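You operate a simulated robot arm through the tools that you are given. There is no shell and no other tool.

You run a simulated two-armed robot. Do the job below in one go: nothing can be reset, and whatever is moved stays where it is left.

Task
Film-wrap the rail box to the count on its blue label.
Fine: box between the yellow bars, latch to FREE, turn the blue knob, latch to LOCK after; drop nothing. Set down upright: what you pick out. Where these are worked on the way, their far stop is far enough and under half their travel is too little: turntable latch.

The check looks at the end state, three seconds after you hand in, the way a careful person would. Anything else that was tipped, shoved, dropped, spilled or broken makes it a failure.

Robot
Two 7-joint arms with two-finger grippers on one trunk, on a base that drives. Base frame: it is fixed to the floor where the robot stands at the start and does not move with it; the origin is under the middle of the robot, x ahead of it, y to its left, z up; the surface under the hand at the start is at about z = 800. Lengths are in mm, angles in degrees, forces in N, time in s.
The left shoulder is at the start at [77, 216, 1294], the right one opposite. With the tool pointing down near the work surface each hand reaches from about 160 to 840 mm from the robot's upright axis, wherever it stands, measured 20 degrees to its own side. Places, roughly: black knob on the film roll [700, -500, 1000]; turntable latch [400, -300, 800]; turntable top [500, -400, 800]. Payload 3.43 kg a hand.
Tool frame (each hand has its own): the origin (TCP) lies between the finger pads and is the grasp point; the fingertips stand 20 mm ahead of it; z points along the fingers, y is the line along which they close. The gripper opens to 124 mm. The gripper's body begins 93 mm behind the TCP.
Orientation is told as [roll, pitch, yaw] about the base's x, y, z axes, in that order, counted from this pose: with the fingers straight down and closing along the base's y, the tool's x points along the base's -x, its y along +y and its z along -z.

Tools
- The arms move only by the tool step_arm. It takes "left_plan", "right_plan" or both (then of equal length, played together; a hand with none holds still); each is a list of rows, each a list of 3 entries, a list of its own where there are three numbers: the shift along the tool's x, y, z in m, then the turn, a rotation vector about the tool's x, y, z in degrees, then the opening, from 0 (shut) to 1 (fully open). In form: [[[x, y, z], [rx, ry, rz], jaw], ...]. A call has 1 to 20 rows; each row shifts and turns the commanded pose from where the row before left it, along the tool's axes as they then stand. Rows are played at 5 a second. More than 50 mm and 8.6 degrees between two rows, or a gripper value outside its range, and nothing of the call is played. A pose out of reach is approached as far as the arm can. The call stops where the force on the tool passes 40 N (or 10 N more than at its start, if that is more) or the arm is blocked; 0.2 s more then pass. Each finger travels about 72 mm/s and halts on what it meets, pressing with about 37 N; the grip force reading is that of the motor and also rises with nothing between the fingers. The clock runs only during rows and for 0.2 s after the last one: add rows that do not move to give the fingers time. It gives the time, the measured TCP pose, the force on the tool (base axes), the opening and the grip force at its end, in the units of the frame above (readings bear some noise), with the torque about the TCP (base axes, N m) and any sound that the robot's microphone picked up.
- Cameras (640 x 400 px; columns grow to the right, rows downward): "scene" is now at [196.5, -35.6, 1464.5]; the picture's right is [-0.41, -0.91, 0.00], its down [-0.59, 0.27, -0.76] and it looks along [0.70, -0.32, -0.64] (base axes); focal length 214 px, centre (320, 200). "left" rides on the left gripper at [82, -14, -140] in its tool frame; the picture's right is [0.17, 0.99, 0.00], its down [-0.83, 0.14, -0.54] and it looks along [-0.53, 0.09, 0.84] (tool axes); focal length 243 px, centre (320, 200). "right" rides on the right gripper at [82, 14, -140] in its tool frame; the picture's right is [-0.17, 0.99, 0.00], its down [-0.83, -0.14, -0.54] and it looks along [-0.53, -0.09, 0.84] (tool axes); focal length 243 px, centre (320, 200). There is no depth. A picture from a camera that has moved, and an enlarged one, comes with that camera's place and axes in the base frame and with its lens. The place of the scene camera against the robot may be out by one fixed shift of up to 12 mm in any direction.
- get_image(camera): a new picture of that camera. The clock stands still meanwhile.
- slide_trunk(by): slides the trunk up (or, below 0, down) by that many mm; the arms and the scene camera ride with it, the base frame stays. It gives what a move gives, with no picture.
- roll_base(legs): drives the robot by 1 to 6 legs, each [ahead, left, turn to the left] in mm, mm and degrees, along the robot's own axes; the way and the turn of a leg run together, so that a leg with both is an arc; at most 1500 mm and 180 degrees a leg. The arms and the cameras ride along, it lands a little off, and it stops where it bumps. It gives what a move gives.
- pan_tilt(pan, tilt): turns the head with the scene camera to pan (to the left, within 80 degrees either way) and tilt (down, from -29 to 69), counted from straight ahead of the robot. It gives what a move gives.
- close_up(camera, box): a new picture of the part [left, top, right, bottom] of that camera's present view, enlarged. The clock stands still meanwhile.
- finish_job(): hands the job in; it is judged then, once.

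Nothing tells you exact positions but the pictures and the camera data. Unless the task says otherwise, let go and move clear before handing in.

The tools are called after "Request:" as name(argument=value, ...) on one line, values as JSON. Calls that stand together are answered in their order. step_arm: Moves the arms, as the interface text tells. Its arguments: {"type":"object","properties":{"left_plan":{"type":"array","items":{"type":"array"}},"right_plan":{"type":"array","items":{"type":"array"}}},"required":[]} The other tools are called the same way: slide_trunk (by) slides the trunk up or down; roll_base (legs) drives the base; pan_tilt (pan, tilt) turns the head that bears the scene camera; get_image (camera) takes a picture; close_up (camera, box) takes an enlarged picture of a part of a camera's view; finish_job () hands the job in.

At the start:

```text
t: 0.0
left_tool_pos: [354.4, -27.9, 999.9]
left_tool_rot: [0.0, 0.0, -0.1]
left_wrist_force: [0.2, 0.7, 0.1]
left_moment: [-0.01, -0.03, -0.01]
left_finger_gap: 123.8
left_gripper_force: 0.1
right_tool_pos: [330.8, -492.1, 1000.1]
right_tool_rot: [0.1, 0.0, 0.0]
right_wrist_force: [-0.5, -0.8, 0.0]
right_moment: [0.02, -0.01, 0.0]
right_finger_gap: 123.9
right_gripper_force: 0.0
trunk travel left (down, up): [-450.0, 141.0]
robot x, y, heading: [-0.4, 0.0, -0.0]
head pan, tilt: [-24.3, 40.1]
```

scene: 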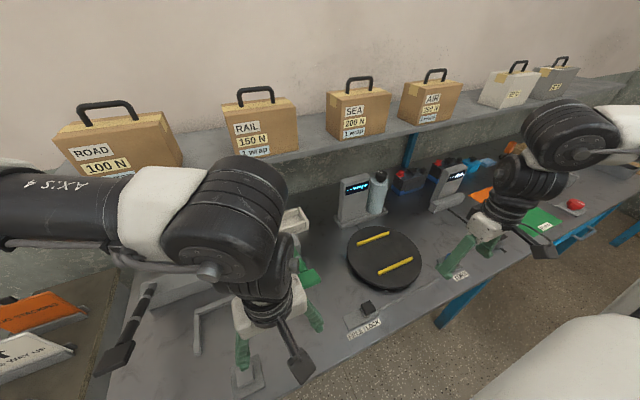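
right: 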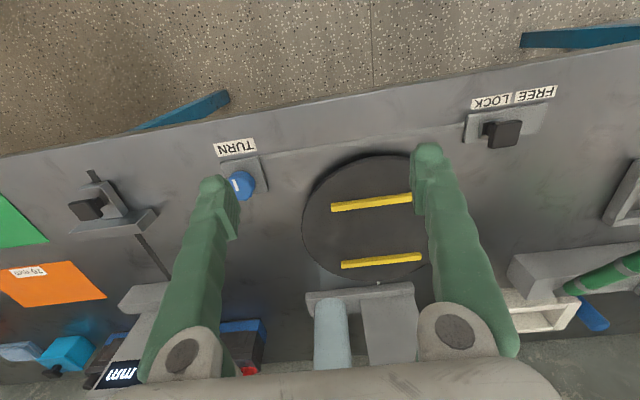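
left: 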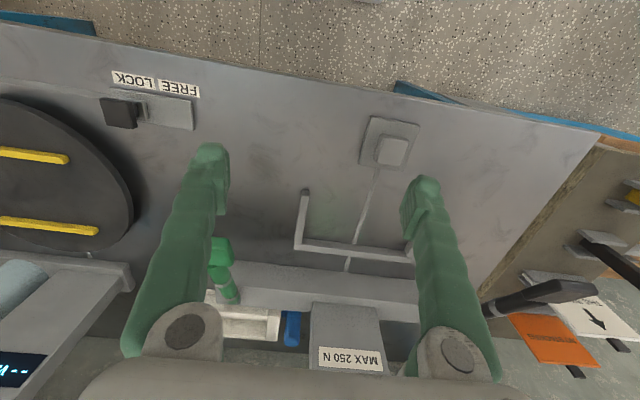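

I see a shelf of cases (ROAD, RAIL, SEA, AIR, ...), a turntable with yellow bars, a FREE/LOCK latch and a blue TURN knob. First I read the labels and the devices more closely.

Request:
close_up(camera="scene", box=[200, 70, 400, 195])

Request:
close_up(camera="scene", box=[320, 150, 520, 275])

Request:
close_up(camera="scene", box=[300, 220, 500, 345])

Request:
close_up(camera="scene", box=[0, 80, 260, 240])

Request:
close_up(camera="right", box=[140, 60, 640, 380])

```text
3.20 times, centred on (300, 132) of scene
camera zoom: at [196.5, -35.6, 1464.5], right [-0.41, -0.91, 0.0], down [-0.59, 0.27, -0.76], along [0.7, -0.32, -0.64], focal length 686 px, centre (384, 416)
```

zoom: 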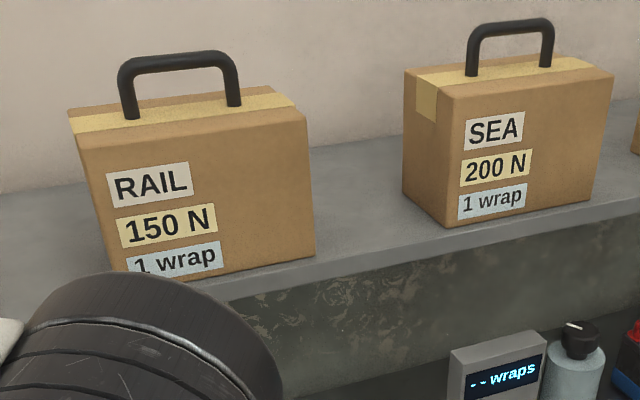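

```text
3.20 times, centred on (420, 212) of scene
camera zoom: at [196.5, -35.6, 1464.5], right [-0.41, -0.91, 0.0], down [-0.59, 0.27, -0.76], along [0.7, -0.32, -0.64], focal length 686 px, centre (0, 160)
```

zoom: 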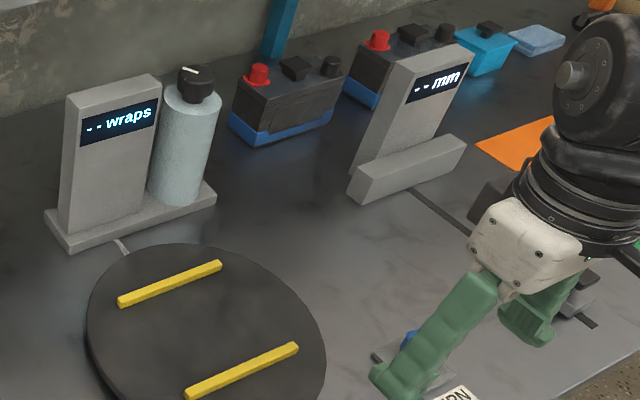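

```text
3.20 times, centred on (400, 282) of scene
camera zoom: at [196.5, -35.6, 1464.5], right [-0.41, -0.91, 0.0], down [-0.59, 0.27, -0.76], along [0.7, -0.32, -0.64], focal length 686 px, centre (64, -64)
```

zoom: 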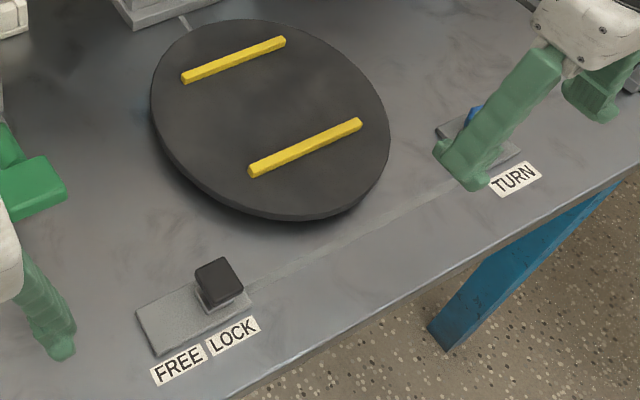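

```text
2.46 times, centred on (130, 160) of scene
camera zoom: at [196.5, -35.6, 1464.5], right [-0.41, -0.91, 0.0], down [-0.59, 0.27, -0.76], along [0.7, -0.32, -0.64], focal length 528 px, centre (788, 298)
```

zoom: 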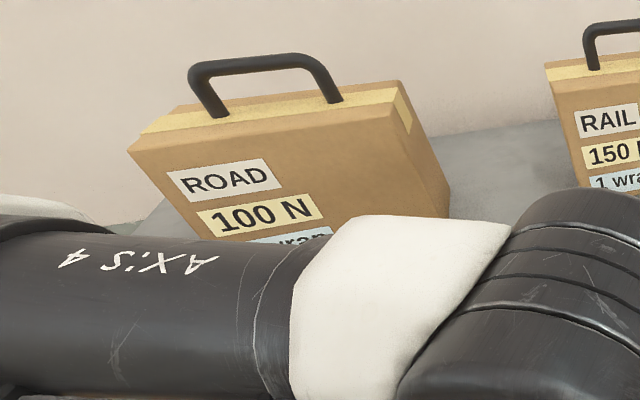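

```text
1.25 times, centred on (390, 220) of right
camera zoom: at [246.9, -479.2, 1140.6], right [0.17, 0.99, 0.0], down [0.83, -0.14, 0.54], along [0.53, -0.09, -0.84], focal length 303 px, centre (232, 175)
```

zoom: 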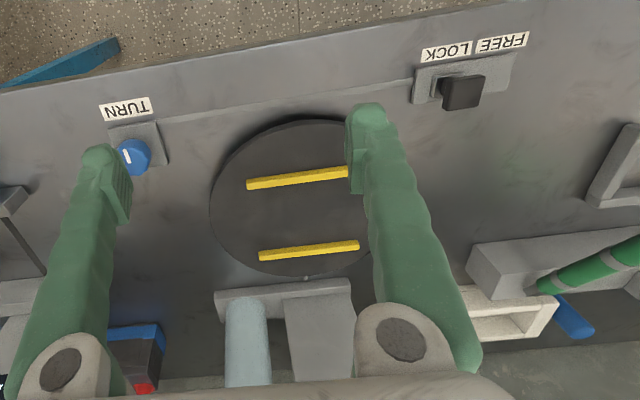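

The RAIL box says 1 wrap. I raise the trunk to get parallax and clear sight.

Request:
slide_trunk(by=140)

Request:
pan_tilt(pan=-15, tilt=30)

Request:
get_image(camera="scene")

Request:
close_up(camera="scene", box=[140, 120, 380, 270])

```text
t: 1.7
left_tool_pos: [353.6, -27.8, 1139.1]
left_tool_rot: [0.1, 0.2, 0.0]
left_wrist_force: [0.1, 0.1, -0.4]
left_moment: [0.01, 0.03, 0.0]
left_finger_gap: 124.1
left_gripper_force: 0.1
right_tool_pos: [331.2, -491.2, 1139.1]
right_tool_rot: [0.0, 0.1, 0.0]
right_wrist_force: [-0.2, 0.8, -1.0]
right_moment: [-0.02, 0.0, 0.0]
right_finger_gap: 124.0
right_gripper_force: 0.0
trunk travel left (down, up): [-590.0, 1.0]
robot x, y, heading: [-3.0, 3.8, 0.1]
head pan, tilt: [-24.3, 40.1]
```

```text
t: 2.4
left_tool_pos: [353.5, -26.9, 1140.0]
left_tool_rot: [0.0, 0.0, 0.1]
left_wrist_force: [-0.1, 0.2, 0.5]
left_moment: [0.0, 0.01, 0.0]
left_finger_gap: 124.1
left_gripper_force: 0.1
right_tool_pos: [330.8, -492.6, 1139.2]
right_tool_rot: [0.0, 0.0, 0.0]
right_wrist_force: [0.3, 1.1, 0.1]
right_moment: [-0.01, 0.02, 0.02]
right_finger_gap: 124.0
right_gripper_force: 0.1
trunk travel left (down, up): [-590.0, 1.0]
robot x, y, heading: [-0.3, -0.9, 0.0]
head pan, tilt: [-15.0, 30.0]
```

```text
taken
camera scene: at [95.9, -24.1, 1638.3], right [-0.26, -0.97, 0.0], down [-0.48, 0.13, -0.87], along [0.84, -0.22, -0.5], focal length 214 px, centre (320, 200)
```

scene: 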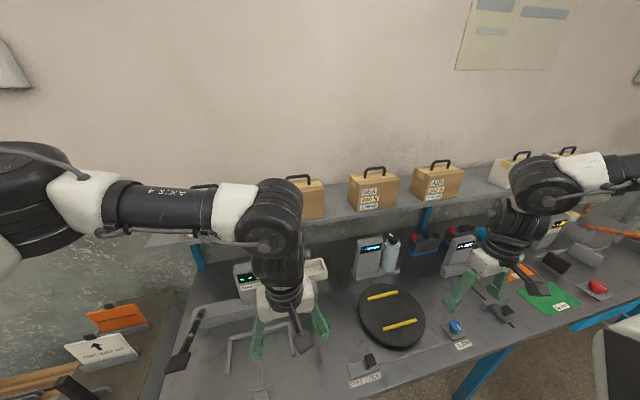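

```text
2.67 times, centred on (260, 195) of scene
camera zoom: at [95.9, -24.1, 1638.3], right [-0.26, -0.97, 0.0], down [-0.48, 0.13, -0.87], along [0.84, -0.22, -0.5], focal length 572 px, centre (480, 213)
```

zoom: 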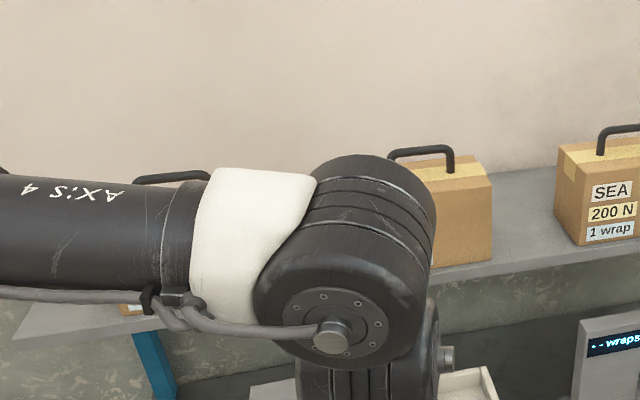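

The handle of the RAIL box seems near (790, -130, 1333). The left arm blocks the view; I move it away to the left.

Request:
step_arm(left_plan=[[[0.01, 0.045, 0], [0, 0, 0], 1], [[0.01, 0.045, 0], [0, 0, 0], 1], [[0.01, 0.045, 0], [0, 0, 0], 1], [[0.01, 0.045, 0], [0, 0, 0], 1], [[0.01, 0.045, 0], [0, 0, 0], 1], [[0.01, 0.045, 0], [0, 0, 0], 1], [[0.01, 0.045, 0], [0, 0, 0], 1], [[0.01, 0.045, 0], [0, 0, 0], 1], [[0.01, 0.045, 0], [0, 0, 0], 1]])

Request:
get_image(camera="scene")

Request:
get_image(camera="right")

```text
t: 4.4
left_tool_pos: [294.1, 273.4, 1136.8]
left_tool_rot: [0.2, 0.1, 0.3]
left_wrist_force: [-0.1, 0.5, 0.0]
left_moment: [0.01, 0.03, -0.05]
left_finger_gap: 124.0
left_gripper_force: 0.0
left hand out of reach, approached as far as the arm can: row 7, 8, 9
right_tool_pos: [330.3, -491.2, 1140.3]
right_tool_rot: [0.0, -0.1, 0.0]
right_wrist_force: [-0.1, 0.6, 0.3]
right_moment: [0.01, 0.0, -0.03]
right_finger_gap: 123.9
right_gripper_force: 0.1
trunk travel left (down, up): [-590.0, 1.0]
robot x, y, heading: [-0.9, 0.8, -0.4]
head pan, tilt: [-15.0, 30.0]
```

```text
taken
camera scene: at [96.2, -23.0, 1638.3], right [-0.26, -0.97, 0.0], down [-0.48, 0.13, -0.87], along [0.84, -0.22, -0.5], focal length 214 px, centre (320, 200)
```

scene: 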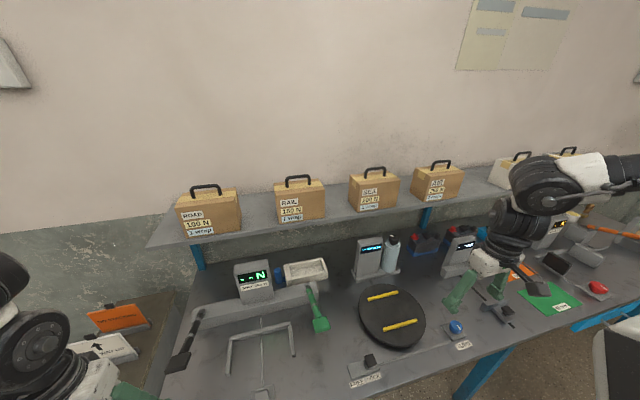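

```text
taken
camera right: at [247.5, -478.4, 1280.7], right [0.17, 0.99, 0.0], down [0.83, -0.14, 0.54], along [0.53, -0.09, -0.84], focal length 243 px, centre (320, 200)
```

right: 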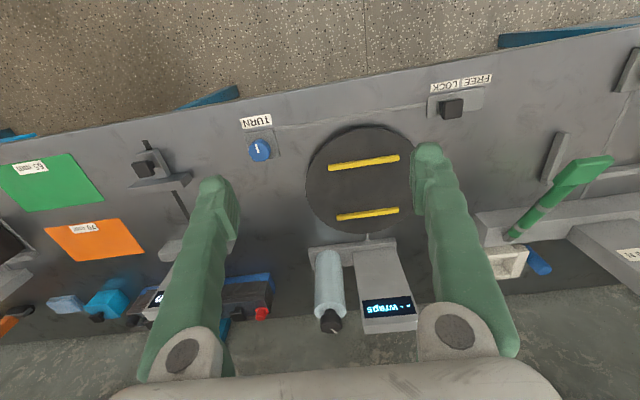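

Request:
close_up(camera="scene", box=[250, 160, 350, 235])

Request:
close_up(camera="scene", box=[160, 150, 480, 350])

Request:
close_up(camera="scene", box=[340, 220, 480, 390])

Request:
close_up(camera="right", box=[240, 60, 500, 340])

```text
5.33 times, centred on (300, 198) of scene
camera zoom: at [96.2, -23.0, 1638.3], right [-0.26, -0.97, 0.0], down [-0.48, 0.13, -0.87], along [0.84, -0.22, -0.5], focal length 1144 px, centre (427, 213)
```

zoom: 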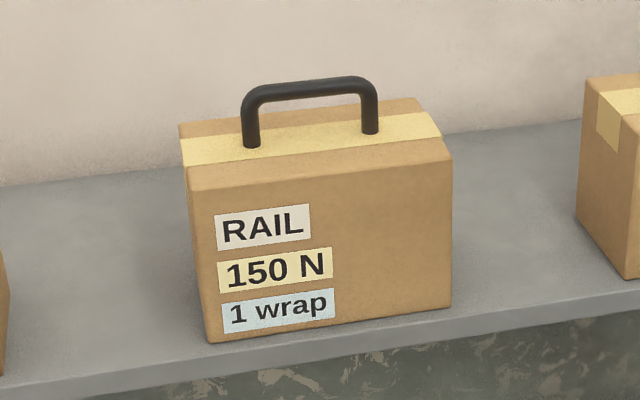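

```text
2.00 times, centred on (320, 250) of scene
camera zoom: at [96.2, -23.0, 1638.3], right [-0.26, -0.97, 0.0], down [-0.48, 0.13, -0.87], along [0.84, -0.22, -0.5], focal length 429 px, centre (320, 100)
```

zoom: 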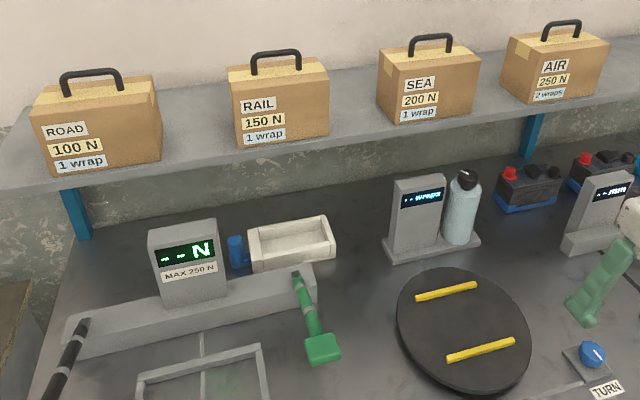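

```text
2.35 times, centred on (410, 305) of scene
camera zoom: at [96.2, -23.0, 1638.3], right [-0.26, -0.97, 0.0], down [-0.48, 0.13, -0.87], along [0.84, -0.22, -0.5], focal length 505 px, centre (108, -47)
```

zoom: 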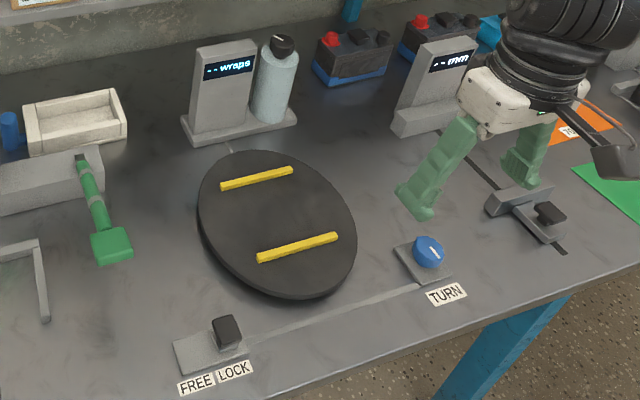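

```text
1.43 times, centred on (370, 200) of right
camera zoom: at [247.5, -478.4, 1280.7], right [0.17, 0.99, 0.0], down [0.83, -0.14, 0.54], along [0.53, -0.09, -0.84], focal length 347 px, centre (249, 200)
```

zoom: 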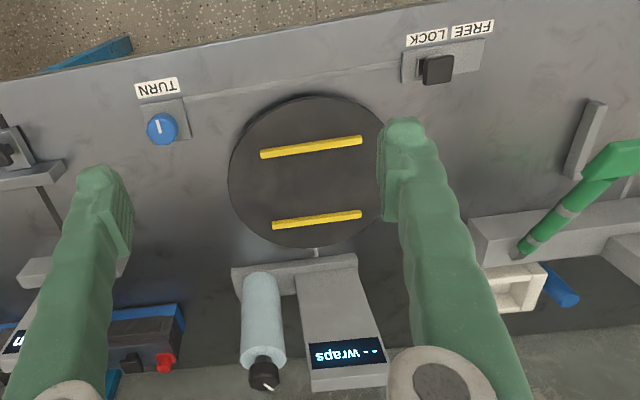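

Geometry so far: the RAIL box is about 166 mm wide and 122 mm high on a shelf at z≈1177. Its handle bar is near x 780, y −128, z 1335. The yellow bars run along y at x≈455 and x≈579. Next I raise the right hand and turn it so that it closes along x.

Request:
step_arm(right_plan=[[[0, 0, -0.026], [0, 0, 8.18], 1], [[0, 0, -0.026], [0, 0, 8.18], 1], [[0, 0, -0.026], [0, 0, 8.18], 1], [[0, 0, -0.026], [0, 0, 8.18], 1], [[0, 0, -0.026], [0, 0, 8.18], 1], [[0, 0, -0.026], [0, 0, 8.18], 1], [[0, 0, -0.026], [0, 0, 8.18], 1], [[0, 0, -0.026], [0, 0, 8.18], 1], [[0, 0, -0.026], [0, 0, 8.18], 1], [[0, 0, -0.026], [0, 0, 8.18], 1], [[0, 0, -0.026], [0, 0, 8.18], 1], [[0, 0, 0], [0, 0, 0], 1]])

Request:
get_image(camera="right")

Request:
get_image(camera="scene")

```text
t: 7.0
left_tool_pos: [292.4, 270.9, 1135.8]
left_tool_rot: [0.2, 0.0, 0.1]
left_wrist_force: [-0.5, 0.3, 0.7]
left_moment: [-0.06, 0.03, 0.02]
left_finger_gap: 124.0
left_gripper_force: 0.1
right_tool_pos: [309.4, -614.5, 1425.7]
right_tool_rot: [0.0, 0.0, -68.3]
right_wrist_force: [0.1, -0.3, -1.4]
right_moment: [-0.02, -0.02, -0.02]
right_finger_gap: 123.8
right_gripper_force: 0.2
right hand out of reach, approached as far as the arm can: row 5, 6, 7, 8, 9, 10
trunk travel left (down, up): [-590.0, 1.0]
robot x, y, heading: [0.4, 0.4, 0.2]
head pan, tilt: [-15.0, 30.0]
```

```text
taken
camera right: at [290.6, -533.1, 1567.0], right [0.98, 0.21, 0.0], down [0.18, -0.82, 0.54], along [0.11, -0.53, -0.84], focal length 243 px, centre (320, 200)
```

right: 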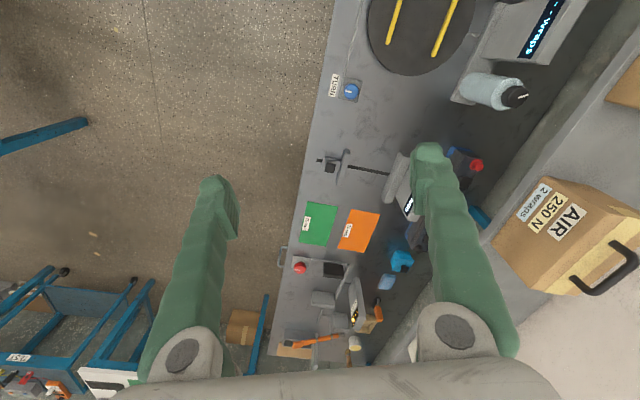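

```text
taken
camera scene: at [95.9, -24.5, 1638.3], right [-0.26, -0.97, 0.0], down [-0.48, 0.13, -0.87], along [0.84, -0.22, -0.5], focal length 214 px, centre (320, 200)
```

scene: 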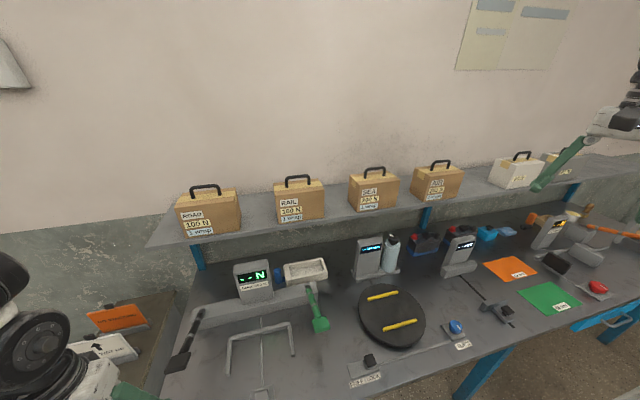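

The arm got to its reach limit folding up there; the pose is off but clear. I move forward and left, where it has more room, and then complete the turn.

Request:
step_arm(right_plan=[[[0.0096, 0.0343, 0.003], [0, 0, 0], 1], [[0.0096, 0.0343, 0.003], [0, 0, 0], 1], [[0.0096, 0.0343, 0.003], [0, 0, 0], 1], [[0.0096, 0.0343, 0.003], [0, 0, 0], 1], [[0.0096, 0.0343, 0.003], [0, 0, 0], 1], [[0.0096, 0.0343, 0.003], [0, 0, 0], 1], [[0, 0, 0], [0, 0, 0], 1]])

```text
t: 8.6
left_tool_pos: [292.6, 270.2, 1136.4]
left_tool_rot: [0.2, 0.1, 0.3]
left_wrist_force: [0.1, 0.4, -0.8]
left_moment: [0.04, -0.03, 0.0]
left_finger_gap: 123.9
left_gripper_force: 0.1
right_tool_pos: [477.2, -526.7, 1431.3]
right_tool_rot: [0.4, 0.2, -67.9]
right_wrist_force: [0.4, 0.4, -0.3]
right_moment: [0.03, 0.0, -0.01]
right_finger_gap: 124.1
right_gripper_force: 0.1
right hand out of reach, approached as far as the arm can: row 2, 3, 4, 5, 6
trunk travel left (down, up): [-590.0, 1.0]
robot x, y, heading: [4.0, -2.7, -0.0]
head pan, tilt: [-15.0, 30.0]
```

Request:
step_arm(right_plan=[[[0, 0, 0.02], [0, 0, 0], 1], [[0, 0, 0.02], [0, 0, 0], 1], [[0, 0, 0.01], [0, 0, 7], 1], [[0, 0, 0], [0, 0, 7], 1], [[0, 0, 0], [0, 0, 8], 1], [[0, 0, 0], [0, 0, 0], 1]])

```text
t: 10.0
left_tool_pos: [292.7, 273.0, 1136.0]
left_tool_rot: [0.1, 0.1, 0.3]
left_wrist_force: [0.1, 0.4, 0.5]
left_moment: [-0.04, -0.05, 0.02]
left_finger_gap: 124.0
left_gripper_force: 0.0
right_tool_pos: [499.2, -632.7, 1399.9]
right_tool_rot: [0.4, -0.2, -88.2]
right_wrist_force: [-0.6, -0.2, 0.1]
right_moment: [0.0, -0.02, 0.01]
right_finger_gap: 123.9
right_gripper_force: 0.1
right hand out of reach, approached as far as the arm can: row 1, 2, 3, 4, 5
trunk travel left (down, up): [-590.0, 1.0]
robot x, y, heading: [-2.6, -1.5, 0.2]
head pan, tilt: [-15.0, 30.0]
```

The yaw limit pushes the hand toward −y, so −90° is the wrong way around. I turn back through 0 toward +90°.

Request:
step_arm(right_plan=[[[0, 0, 0.005], [0, 0, -8.4], 1], [[0, 0, 0.005], [0, 0, -8.4], 1], [[0, 0, 0.005], [0, 0, -8.4], 1], [[0, 0, 0.005], [0, 0, -8.4], 1], [[0, 0, 0.005], [0, 0, -8.4], 1], [[0, 0, 0.005], [0, 0, -8.4], 1], [[0, 0, 0.005], [0, 0, -8.4], 1], [[0, 0, 0.005], [0, 0, -8.4], 1], [[0, 0, 0.005], [0, 0, -8.4], 1], [[0, 0, 0.005], [0, 0, -8.4], 1], [[0, 0, 0], [0, 0, -4], 1], [[0, 0, 0], [0, 0, 0], 1]])

```text
t: 12.6
left_tool_pos: [293.0, 271.3, 1136.0]
left_tool_rot: [0.2, 0.1, 0.2]
left_wrist_force: [0.8, 0.1, -0.9]
left_moment: [0.01, 0.02, -0.02]
left_finger_gap: 123.9
left_gripper_force: 0.0
right_tool_pos: [499.9, -633.9, 1349.9]
right_tool_rot: [-0.1, 0.0, -2.1]
right_wrist_force: [-0.4, 0.1, 0.4]
right_moment: [0.0, 0.03, 0.01]
right_finger_gap: 123.9
right_gripper_force: 0.0
trunk travel left (down, up): [-590.0, 1.0]
robot x, y, heading: [1.2, -3.6, 0.1]
head pan, tilt: [-15.0, 30.0]
```

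Request:
step_arm(right_plan=[[[0, 0.045, 0], [0, 0, 0], 1], [[0, 0.045, 0], [0, 0, 0], 1], [[0, 0.045, 0], [0, 0, 0], 1], [[0, 0.045, 0], [0, 0, 0], 1], [[0, 0.045, 0], [0, 0, 0], 1], [[0, 0.03, 0], [0, 0, 0], 1], [[0, 0, 0], [0, 0, -8.4], 1], [[0, 0, 0], [0, 0, -8.4], 1], [[0, 0, 0], [0, 0, -8.4], 1], [[0, 0, 0], [0, 0, -8.4], 1], [[0, 0, 0], [0, 0, -8.4], 1], [[0, 0, 0], [0, 0, -8.4], 1], [[0, 0, 0], [0, 0, -8.4], 1], [[0, 0, 0], [0, 0, -8.4], 1], [[0, 0, 0], [0, 0, -8.4], 1], [[0, 0, 0], [0, 0, -8.4], 1], [[0, 0, 0], [0, 0, -8.1], 1], [[0, 0, 0], [0, 0, 0], 1]])

Request:
get_image(camera="right")

Request:
get_image(camera="scene")

```text
t: 16.4
left_tool_pos: [292.8, 272.5, 1136.3]
left_tool_rot: [0.2, 0.0, 0.1]
left_wrist_force: [0.2, 0.0, -0.2]
left_moment: [0.02, -0.03, 0.03]
left_finger_gap: 123.8
left_gripper_force: 0.0
right_tool_pos: [509.5, -378.9, 1348.5]
right_tool_rot: [0.0, -0.1, 90.0]
right_wrist_force: [0.3, -0.6, -0.2]
right_moment: [-0.01, 0.02, 0.02]
right_finger_gap: 123.7
right_gripper_force: 0.0
trunk travel left (down, up): [-590.0, 1.0]
robot x, y, heading: [0.2, 1.2, 0.1]
head pan, tilt: [-15.0, 30.0]
```

```text
taken
camera right: at [494.0, -461.9, 1489.4], right [-0.99, 0.17, 0.0], down [0.14, 0.83, 0.54], along [0.09, 0.53, -0.84], focal length 243 px, centre (320, 200)
```

right: 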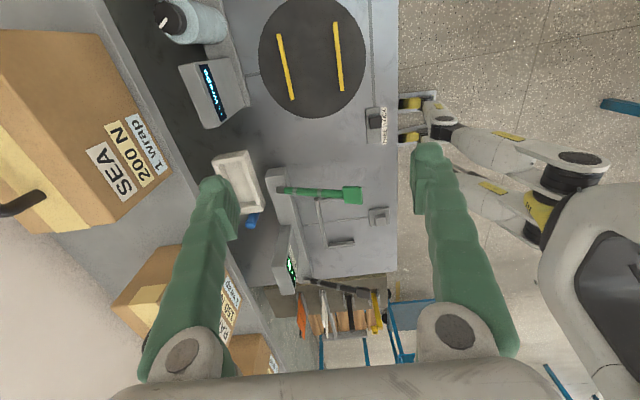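

```text
taken
camera scene: at [95.4, -24.0, 1638.4], right [-0.26, -0.97, 0.0], down [-0.48, 0.13, -0.87], along [0.84, -0.22, -0.5], focal length 214 px, centre (320, 200)
```

scene: 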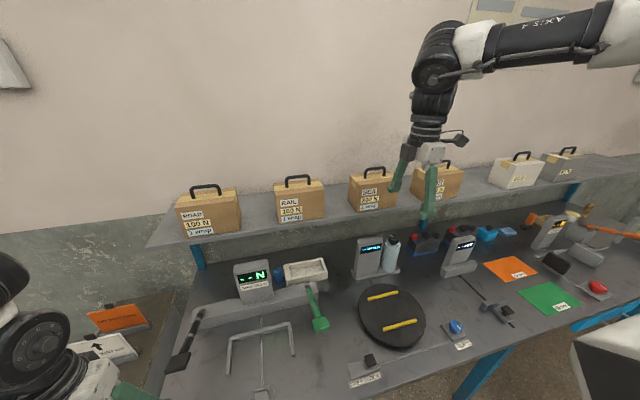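

Yaw +90 works without limits. Moving to a spot in front of and above the RAIL box to look down on it.

Request:
step_arm(right_plan=[[[-0.0359, -0.0187, -0.0086], [0, 0, 0], 1], [[-0.0359, -0.0187, -0.0086], [0, 0, 0], 1], [[-0.0359, -0.0187, -0.0086], [0, 0, 0], 1], [[-0.0359, -0.0187, -0.0086], [0, 0, 0], 1], [[-0.0359, -0.0187, -0.0086], [0, 0, 0], 1], [[-0.0359, -0.0187, -0.0086], [0, 0, 0], 1], [[-0.0359, -0.0187, -0.0086], [0, 0, 0], 1], [[0, 0, 0], [0, 0, 0], 1]])

Request:
get_image(camera="right")

Request:
get_image(camera="scene")

```text
t: 18.2
left_tool_pos: [293.3, 271.2, 1137.0]
left_tool_rot: [0.3, 0.2, 0.1]
left_wrist_force: [0.3, 0.2, -0.6]
left_moment: [0.02, 0.01, -0.04]
left_finger_gap: 124.1
left_gripper_force: 0.2
right_tool_pos: [481.3, -271.4, 1319.0]
right_tool_rot: [-0.3, -0.4, 89.9]
right_wrist_force: [0.6, 0.5, -0.2]
right_moment: [0.01, -0.01, -0.01]
right_finger_gap: 124.0
right_gripper_force: 0.1
right hand out of reach, approached as far as the arm can: row 1, 2, 3, 4, 5, 6, 7
trunk travel left (down, up): [-590.0, 1.0]
robot x, y, heading: [-1.1, 0.2, -0.0]
head pan, tilt: [-15.0, 30.0]
```

```text
taken
camera right: at [464.8, -355.5, 1459.0], right [-0.99, 0.17, 0.0], down [0.14, 0.83, 0.55], along [0.09, 0.54, -0.84], focal length 243 px, centre (320, 200)
```

right: 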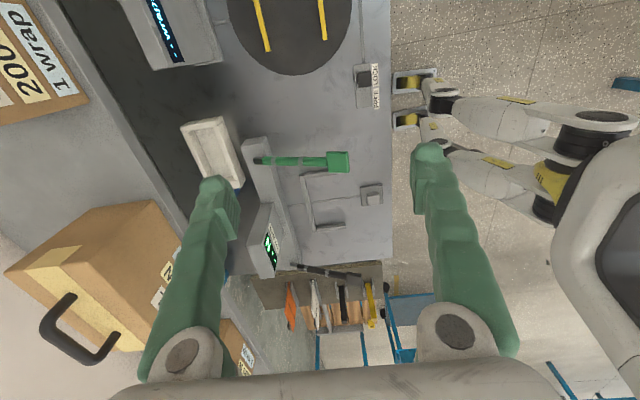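

```text
taken
camera scene: at [95.5, -23.9, 1638.4], right [-0.26, -0.97, 0.0], down [-0.48, 0.13, -0.87], along [0.84, -0.22, -0.5], focal length 214 px, centre (320, 200)
```

scene: 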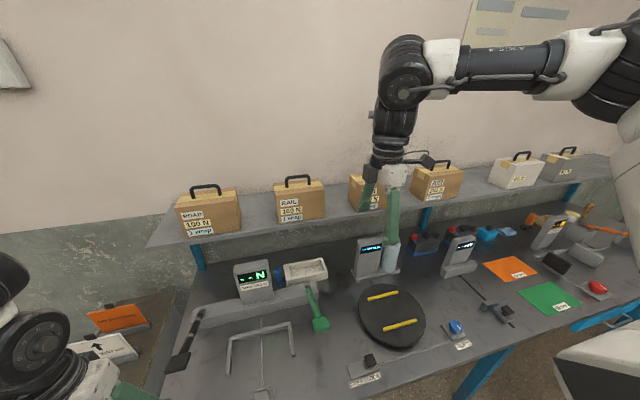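

The vertical hand hits a joint limit this high up. Tilting the fingers forward by about 24° should bring the wrist back into range, so I try that.

Request:
step_arm(right_plan=[[[0, 0, 0], [8, 0, 0], 1], [[0, 0, 0], [8, 0, 0], 1], [[0, 0, 0], [8, 0, 0], 1], [[0, 0, 0], [0, 0, 0], 1]])

Request:
step_arm(right_plan=[[[-0.03, -0.0274, 0.0122], [0, 0, 0], 1], [[-0.03, -0.0274, 0.0122], [0, 0, 0], 1], [[0, 0, 0], [0, 0, 0], 1]])

```text
t: 19.2
left_tool_pos: [293.3, 271.5, 1135.4]
left_tool_rot: [0.3, 0.1, 0.3]
left_wrist_force: [-1.1, 0.2, -0.3]
left_moment: [0.0, 0.01, 0.0]
left_finger_gap: 124.0
left_gripper_force: 0.2
right_tool_pos: [481.0, -272.5, 1319.6]
right_tool_rot: [-23.9, 0.0, 90.0]
right_wrist_force: [0.0, -0.4, 0.1]
right_moment: [0.02, 0.03, -0.02]
right_finger_gap: 123.9
right_gripper_force: 0.0
trunk travel left (down, up): [-590.0, 1.0]
robot x, y, heading: [-2.2, 1.3, 0.1]
head pan, tilt: [-15.0, 30.0]
```

```text
t: 20.0
left_tool_pos: [291.8, 270.7, 1137.6]
left_tool_rot: [0.2, 0.0, 0.1]
left_wrist_force: [0.3, -1.0, -0.2]
left_moment: [0.01, -0.01, 0.0]
left_finger_gap: 123.9
left_gripper_force: 0.0
right_tool_pos: [538.4, -219.2, 1320.7]
right_tool_rot: [-24.1, -0.2, 89.9]
right_wrist_force: [-0.6, -0.8, 0.1]
right_moment: [0.06, 0.0, -0.04]
right_finger_gap: 123.9
right_gripper_force: 0.1
right hand out of reach, approached as far as the arm can: row 2
trunk travel left (down, up): [-590.0, 1.0]
robot x, y, heading: [1.1, 0.3, -0.1]
head pan, tilt: [-15.0, 30.0]
```

Request:
step_arm(right_plan=[[[0, 0, 0], [7.2, 0, 0], 0.5], [[0, 0, 0], [7.2, 0, 0], 0.5], [[0, 0, 0], [7.2, 0, 0], 0.5], [[0, 0, 0], [7.2, 0, 0], 0.5], [[0, 0, 0], [7.2, 0, 0], 0.5], [[0, 0, 0], [0, 0, 0], 0.5]])

Request:
get_image(camera="right")

Request:
get_image(camera="scene")

```text
t: 21.4
left_tool_pos: [292.2, 272.0, 1137.6]
left_tool_rot: [0.3, 0.1, 0.2]
left_wrist_force: [0.6, 0.3, 0.3]
left_moment: [0.02, 0.0, 0.05]
left_finger_gap: 123.9
left_gripper_force: 0.0
right_tool_pos: [543.9, -224.8, 1320.5]
right_tool_rot: [-60.1, -0.2, 90.2]
right_wrist_force: [-0.8, 0.0, -0.4]
right_moment: [0.0, 0.0, 0.01]
right_finger_gap: 62.0
right_gripper_force: 0.0
right hand out of reach, approached as far as the arm can: row 5
trunk travel left (down, up): [-590.0, 1.0]
robot x, y, heading: [1.7, -1.2, -0.1]
head pan, tilt: [-15.0, 30.0]
```

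```text
taken
camera right: at [413.4, -308.1, 1379.9], right [-0.49, 0.17, -0.85], down [-0.4, 0.83, 0.39], along [0.77, 0.54, -0.34], focal length 243 px, centre (320, 200)
```

right: 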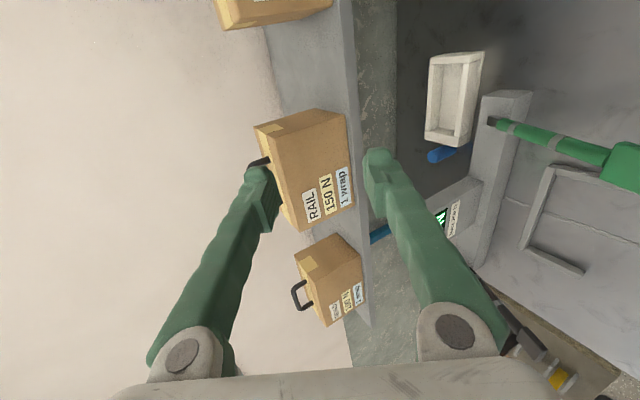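

```text
taken
camera scene: at [94.5, -23.7, 1638.5], right [-0.26, -0.97, 0.0], down [-0.48, 0.13, -0.87], along [0.84, -0.22, -0.5], focal length 214 px, centre (320, 200)
```

scene: 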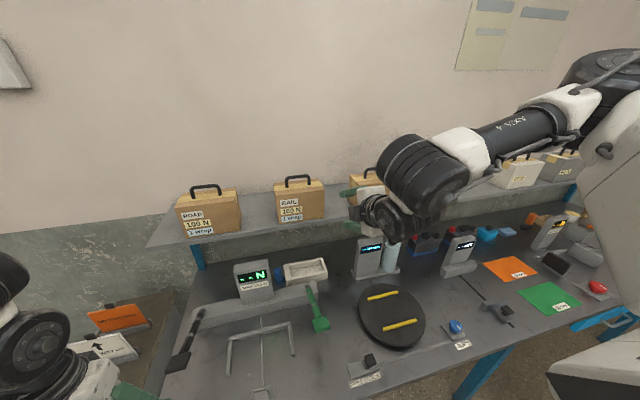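

Request:
step_arm(right_plan=[[[-0.03, -0.0165, 0.0286], [0, 0, 0], 0.5], [[-0.03, -0.0165, 0.0286], [0, 0, 0], 0.5], [[-0.03, -0.0165, 0.0286], [0, 0, 0], 0.5], [[0, 0, 0], [0, 0, 0], 0.5]])

Request:
get_image(camera="right")

Request:
get_image(camera="scene")

```text
t: 22.4
left_tool_pos: [293.4, 270.8, 1136.4]
left_tool_rot: [0.2, 0.1, 0.2]
left_wrist_force: [0.8, -0.9, 1.0]
left_moment: [-0.02, -0.01, 0.0]
left_finger_gap: 123.9
left_gripper_force: 0.1
right_tool_pos: [607.6, -198.7, 1330.0]
right_tool_rot: [-60.0, -0.1, 90.1]
right_wrist_force: [-0.2, 0.2, -0.2]
right_moment: [-0.01, 0.03, 0.01]
right_finger_gap: 62.1
right_gripper_force: 0.1
right hand out of reach, approached as far as the arm can: row 1, 2, 3
trunk travel left (down, up): [-590.0, 1.0]
robot x, y, heading: [-3.2, -1.5, 0.3]
head pan, tilt: [-15.0, 30.0]
```

```text
taken
camera right: at [478.7, -282.4, 1389.6], right [-0.49, 0.17, -0.85], down [-0.4, 0.83, 0.39], along [0.77, 0.53, -0.34], focal length 243 px, centre (320, 200)
```

right: 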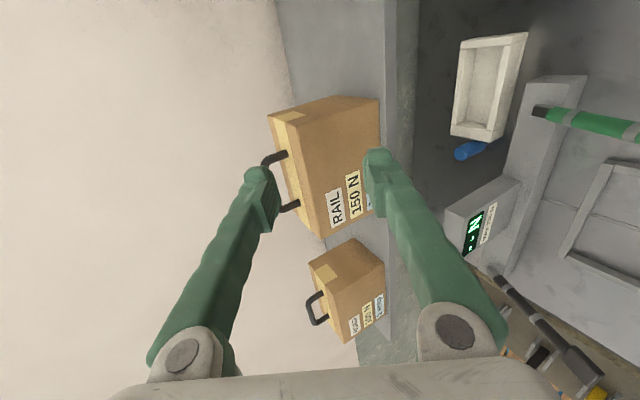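

```text
taken
camera scene: at [96.0, -24.1, 1638.3], right [-0.26, -0.97, 0.0], down [-0.48, 0.13, -0.87], along [0.84, -0.22, -0.5], focal length 214 px, centre (320, 200)
```

scene: 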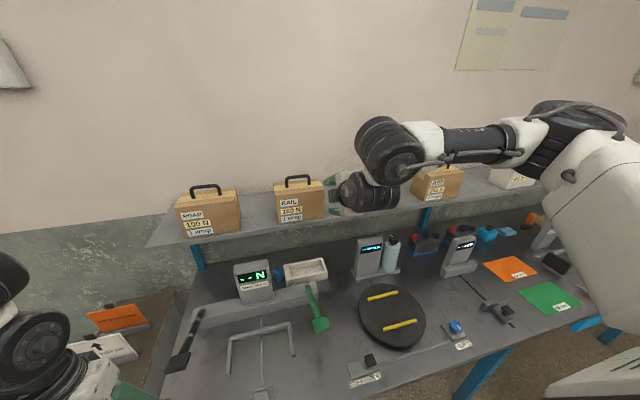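

The limits are tied to how far left the hand sits relative to the shoulder. Driving the base a bit left would put the box in the arm's comfortable zone, so I check the floor around the base first.

Request:
pan_tilt(pan=30, tilt=60)

Request:
get_image(camera="scene")

Request:
pan_tilt(pan=75, tilt=50)

Request:
get_image(camera="scene")

Request:
pan_tilt(pan=-10, tilt=65)

Request:
get_image(camera="scene")

```text
t: 23.5
left_tool_pos: [293.0, 272.3, 1136.9]
left_tool_rot: [0.1, 0.0, 0.1]
left_wrist_force: [0.4, -0.9, 0.3]
left_moment: [0.01, 0.03, 0.01]
left_finger_gap: 123.9
left_gripper_force: 0.0
right_tool_pos: [607.9, -197.8, 1331.6]
right_tool_rot: [-60.1, -0.1, 90.1]
right_wrist_force: [0.4, 0.0, 0.2]
right_moment: [-0.01, 0.0, -0.01]
right_finger_gap: 62.0
right_gripper_force: 0.0
trunk travel left (down, up): [-590.0, 1.0]
robot x, y, heading: [-4.0, -0.5, 0.2]
head pan, tilt: [30.0, 60.0]
```

```text
taken
camera scene: at [65.8, 32.7, 1596.3], right [0.5, -0.87, 0.0], down [-0.75, -0.43, -0.5], along [0.43, 0.25, -0.87], focal length 214 px, centre (320, 200)
```

scene: 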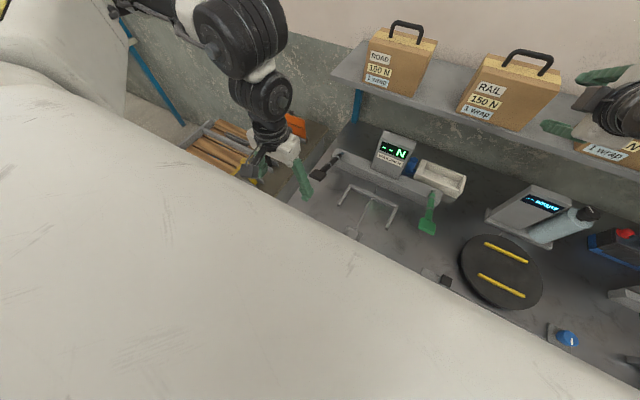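

```text
t: 24.6
left_tool_pos: [293.5, 271.8, 1137.0]
left_tool_rot: [0.2, 0.0, 0.2]
left_wrist_force: [-0.1, 0.0, 0.6]
left_moment: [-0.01, -0.04, 0.01]
left_finger_gap: 123.9
left_gripper_force: 0.1
right_tool_pos: [608.6, -199.2, 1331.6]
right_tool_rot: [-60.0, -0.1, 90.2]
right_wrist_force: [0.5, 0.5, 0.5]
right_moment: [-0.04, 0.01, 0.0]
right_finger_gap: 61.9
right_gripper_force: 0.0
trunk travel left (down, up): [-590.0, 1.0]
robot x, y, heading: [-5.3, 1.2, -0.1]
head pan, tilt: [75.0, 50.0]
```

```text
taken
camera scene: at [28.1, 73.7, 1608.8], right [0.97, -0.26, 0.0], down [-0.2, -0.74, -0.64], along [0.17, 0.62, -0.77], focal length 214 px, centre (320, 200)
```

scene: 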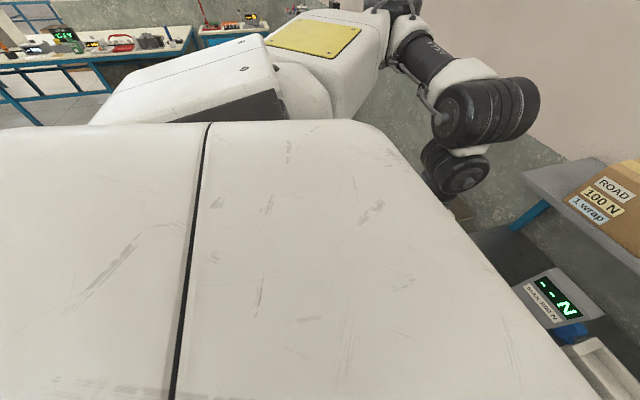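

```text
t: 26.2
left_tool_pos: [292.7, 271.1, 1136.6]
left_tool_rot: [0.3, 0.1, 0.1]
left_wrist_force: [-0.6, -0.4, 0.0]
left_moment: [0.02, 0.0, -0.04]
left_finger_gap: 124.0
left_gripper_force: 0.1
right_tool_pos: [608.2, -199.9, 1331.6]
right_tool_rot: [-60.0, -0.1, 90.0]
right_wrist_force: [0.3, 0.0, -0.8]
right_moment: [0.02, -0.04, 0.02]
right_finger_gap: 62.0
right_gripper_force: 0.2
trunk travel left (down, up): [-590.0, 1.0]
robot x, y, heading: [3.3, -3.7, -0.0]
head pan, tilt: [-10.0, 65.0]
```

```text
taken
camera scene: at [67.9, -11.1, 1590.7], right [-0.17, -0.98, 0.0], down [-0.89, 0.16, -0.42], along [0.42, -0.07, -0.91], focal length 214 px, centre (320, 200)
```

scene: 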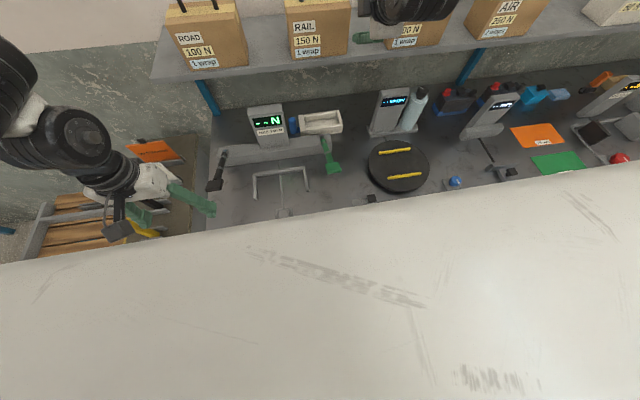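

Table front seems free to the left. Before driving I test how far forward the hand reaches at y≈−380 (which equals the box position after a 250 mm drive left).

Request:
step_arm(right_plan=[[[0.045, 0, 0], [0, 0, 0], 0.5], [[0.045, 0, 0], [0, 0, 0], 0.5], [[0.045, 0, 0], [0, 0, 0], 0.5], [[0.045, 0, 0], [0, 0, 0], 0.5], [[0, 0, 0], [-7, 0, 0], 0.5], [[0, 0, 0], [-7, 0, 0], 0.5], [[0, 0, 0], [-7, 0, 0], 0.5], [[0, 0, 0], [-7, 0, 0], 0.5], [[0, 0, 0], [-7, 0, 0], 0.5], [[0, 0, 0], [0, 0, 0], 0.5]])

Request:
pan_tilt(pan=-15, tilt=30)

Request:
get_image(camera="scene")

```text
t: 28.4
left_tool_pos: [293.9, 271.0, 1138.0]
left_tool_rot: [0.3, 0.0, 0.2]
left_wrist_force: [0.1, 0.5, -0.9]
left_moment: [0.03, 0.02, -0.01]
left_finger_gap: 123.9
left_gripper_force: 0.1
right_tool_pos: [606.6, -377.3, 1333.0]
right_tool_rot: [-24.9, 0.0, 90.0]
right_wrist_force: [0.0, 0.1, 0.3]
right_moment: [0.04, -0.05, 0.02]
right_finger_gap: 62.0
right_gripper_force: 0.0
trunk travel left (down, up): [-590.0, 1.0]
robot x, y, heading: [-0.1, 1.5, 0.0]
head pan, tilt: [-10.0, 65.0]
```

```text
t: 29.4
left_tool_pos: [293.0, 271.2, 1137.0]
left_tool_rot: [0.2, 0.1, 0.2]
left_wrist_force: [-0.5, -0.6, -0.9]
left_moment: [-0.02, -0.04, -0.01]
left_finger_gap: 124.2
left_gripper_force: 0.1
right_tool_pos: [608.2, -377.3, 1332.6]
right_tool_rot: [-24.9, -0.1, 89.9]
right_wrist_force: [-0.1, -0.3, 0.1]
right_moment: [-0.05, -0.03, -0.03]
right_finger_gap: 61.9
right_gripper_force: 0.0
trunk travel left (down, up): [-590.0, 1.0]
robot x, y, heading: [1.9, -0.7, 0.0]
head pan, tilt: [-15.0, 30.0]
```

```text
taken
camera scene: at [95.6, -23.7, 1638.3], right [-0.26, -0.97, 0.0], down [-0.48, 0.13, -0.87], along [0.84, -0.22, -0.5], focal length 214 px, centre (320, 200)
```

scene: 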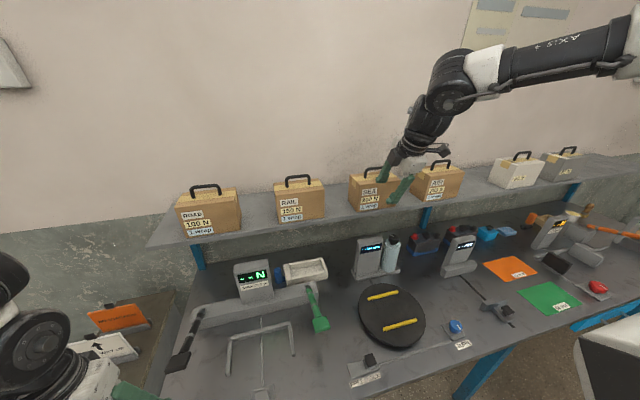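

Request:
step_arm(right_plan=[[[0, -0.0148, -0.0317], [0, 0, 0], 0.5], [[0, -0.0148, -0.0317], [0, 0, 0], 0.5], [[0, -0.0272, 0.0127], [0, 0, 0], 0.5], [[0, -0.0272, 0.0127], [0, 0, 0], 0.5], [[0, 0, 0], [0, 0, 0], 0.5]])

```text
t: 30.6
left_tool_pos: [291.0, 271.7, 1137.4]
left_tool_rot: [0.2, -0.2, 0.2]
left_wrist_force: [-0.6, -0.4, -0.5]
left_moment: [-0.02, -0.03, 0.01]
left_finger_gap: 124.0
left_gripper_force: 0.0
right_tool_pos: [665.6, -375.4, 1404.2]
right_tool_rot: [-25.1, 0.0, 89.9]
right_wrist_force: [-0.7, 0.1, -0.2]
right_moment: [0.0, -0.05, 0.01]
right_finger_gap: 62.0
right_gripper_force: 0.1
trunk travel left (down, up): [-590.0, 1.0]
robot x, y, heading: [2.2, 1.0, 0.1]
head pan, tilt: [-15.0, 30.0]
```

The arm reaches well here. Driving left 250 mm to bring the RAIL box into this zone.

Request:
roll_base(legs=[[0, 250, 0]])

Request:
get_image(camera="right")

Request:
get_image(camera="scene")

```text
t: 34.5
left_tool_pos: [291.1, 521.1, 1137.0]
left_tool_rot: [0.2, 0.0, 0.4]
left_wrist_force: [0.0, -0.8, -0.5]
left_moment: [0.03, 0.0, -0.01]
left_finger_gap: 124.2
left_gripper_force: 0.0
right_tool_pos: [668.3, -123.9, 1402.6]
right_tool_rot: [-24.9, 0.0, 90.1]
right_wrist_force: [-0.1, 0.0, 0.7]
right_moment: [0.01, 0.0, 0.02]
right_finger_gap: 62.1
right_gripper_force: 0.0
trunk travel left (down, up): [-590.0, 1.0]
robot x, y, heading: [1.2, 249.8, 0.3]
head pan, tilt: [-15.0, 30.0]
```

```text
taken
camera right: at [595.6, -208.1, 1524.0], right [-0.89, 0.16, -0.42], down [-0.1, 0.83, 0.55], along [0.44, 0.53, -0.73], focal length 243 px, centre (320, 200)
```

right: 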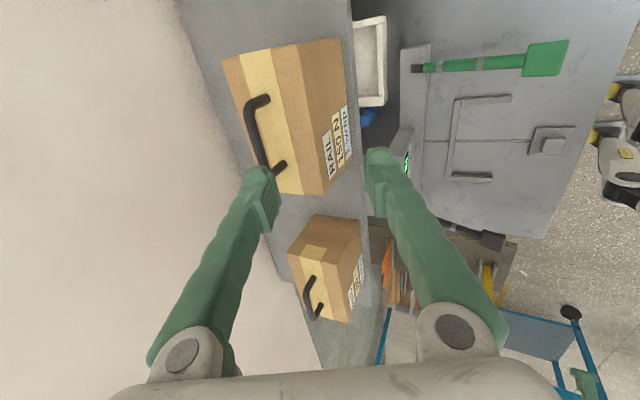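

```text
taken
camera scene: at [95.1, 225.2, 1638.4], right [-0.26, -0.97, 0.0], down [-0.48, 0.13, -0.87], along [0.84, -0.22, -0.5], focal length 214 px, centre (320, 200)
```

scene: 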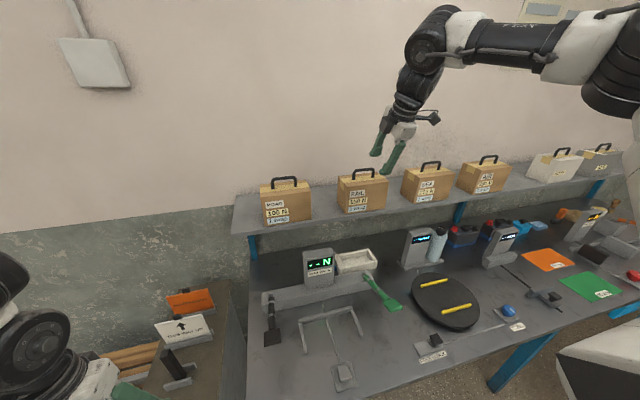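

Request:
close_up(camera="right", box=[210, 30, 370, 210])

Request:
close_up(camera="scene", box=[320, 130, 440, 220])

```text
2.22 times, centred on (290, 120) of right
camera zoom: at [595.6, -208.1, 1524.0], right [-0.89, 0.16, -0.42], down [-0.1, 0.83, 0.55], along [0.44, 0.53, -0.73], focal length 539 px, centre (387, 378)
```

zoom: 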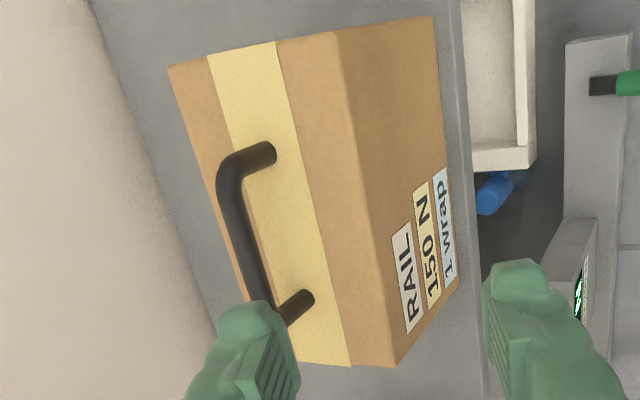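

```text
4.44 times, centred on (380, 175) of scene
camera zoom: at [95.1, 225.2, 1638.4], right [-0.26, -0.97, 0.0], down [-0.48, 0.13, -0.87], along [0.84, -0.22, -0.5], focal length 953 px, centre (53, 311)
```

zoom: 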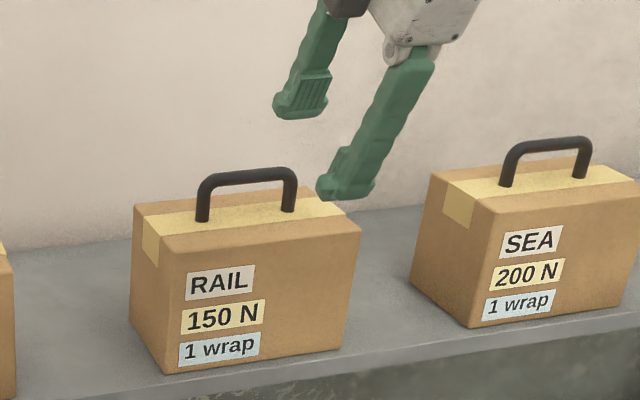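

Using the wrist camera, the box spans x 725–816 and y −212…−52. The handle centre is near (772, −131, 1335). I reduce the tilt to 15°, narrow the jaws and line up above the bar.

Request:
step_arm(right_plan=[[[0, 0, 0], [-5, 0, 0], 0.4], [[0, 0, 0], [-5, 0, 0], 0.36], [[0.0035, -0.0418, 0.0004], [0, 0, 0], 0.36], [[0.0035, -0.0418, 0.0004], [0, 0, 0], 0.36], [[0, 0, 0], [0, 0, 0], 0.36]])

Request:
get_image(camera="right")

Request:
close_up(camera="scene", box=[320, 100, 440, 220])

```text
t: 35.8
left_tool_pos: [291.7, 522.3, 1136.4]
left_tool_rot: [0.2, 0.0, 0.4]
left_wrist_force: [0.0, 0.3, 0.1]
left_moment: [0.03, -0.04, 0.0]
left_finger_gap: 124.0
left_gripper_force: 0.0
right_tool_pos: [642.3, -167.6, 1371.5]
right_tool_rot: [-15.0, -0.1, 90.1]
right_wrist_force: [0.0, 0.1, 0.0]
right_moment: [0.01, 0.01, 0.03]
right_finger_gap: 44.6
right_gripper_force: 0.0
right hand out of reach, approached as far as the arm can: row 1, 2, 3, 4
trunk travel left (down, up): [-590.0, 1.0]
robot x, y, heading: [1.4, 250.1, 0.1]
head pan, tilt: [-15.0, 30.0]
```

```text
taken
camera right: at [591.3, -250.4, 1504.5], right [-0.95, 0.16, -0.26], down [-0.01, 0.83, 0.56], along [0.3, 0.53, -0.79], focal length 243 px, centre (320, 200)
```

right: 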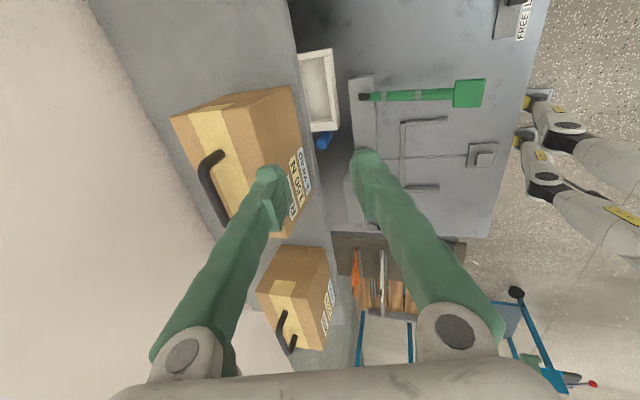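

```text
3.33 times, centred on (380, 160) of scene
camera zoom: at [94.4, 225.4, 1638.4], right [-0.26, -0.97, 0.0], down [-0.48, 0.13, -0.87], along [0.84, -0.22, -0.5], focal length 715 px, centre (120, 333)
```

zoom: 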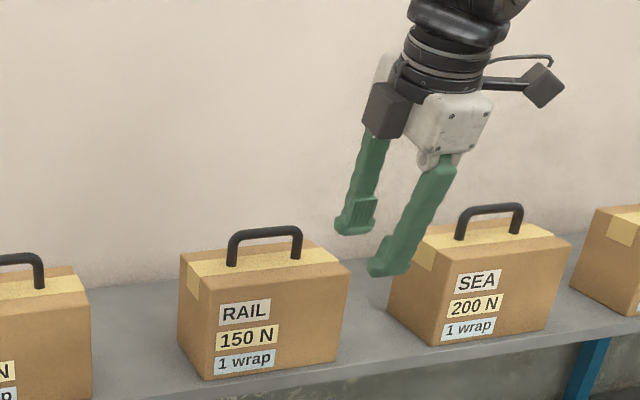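

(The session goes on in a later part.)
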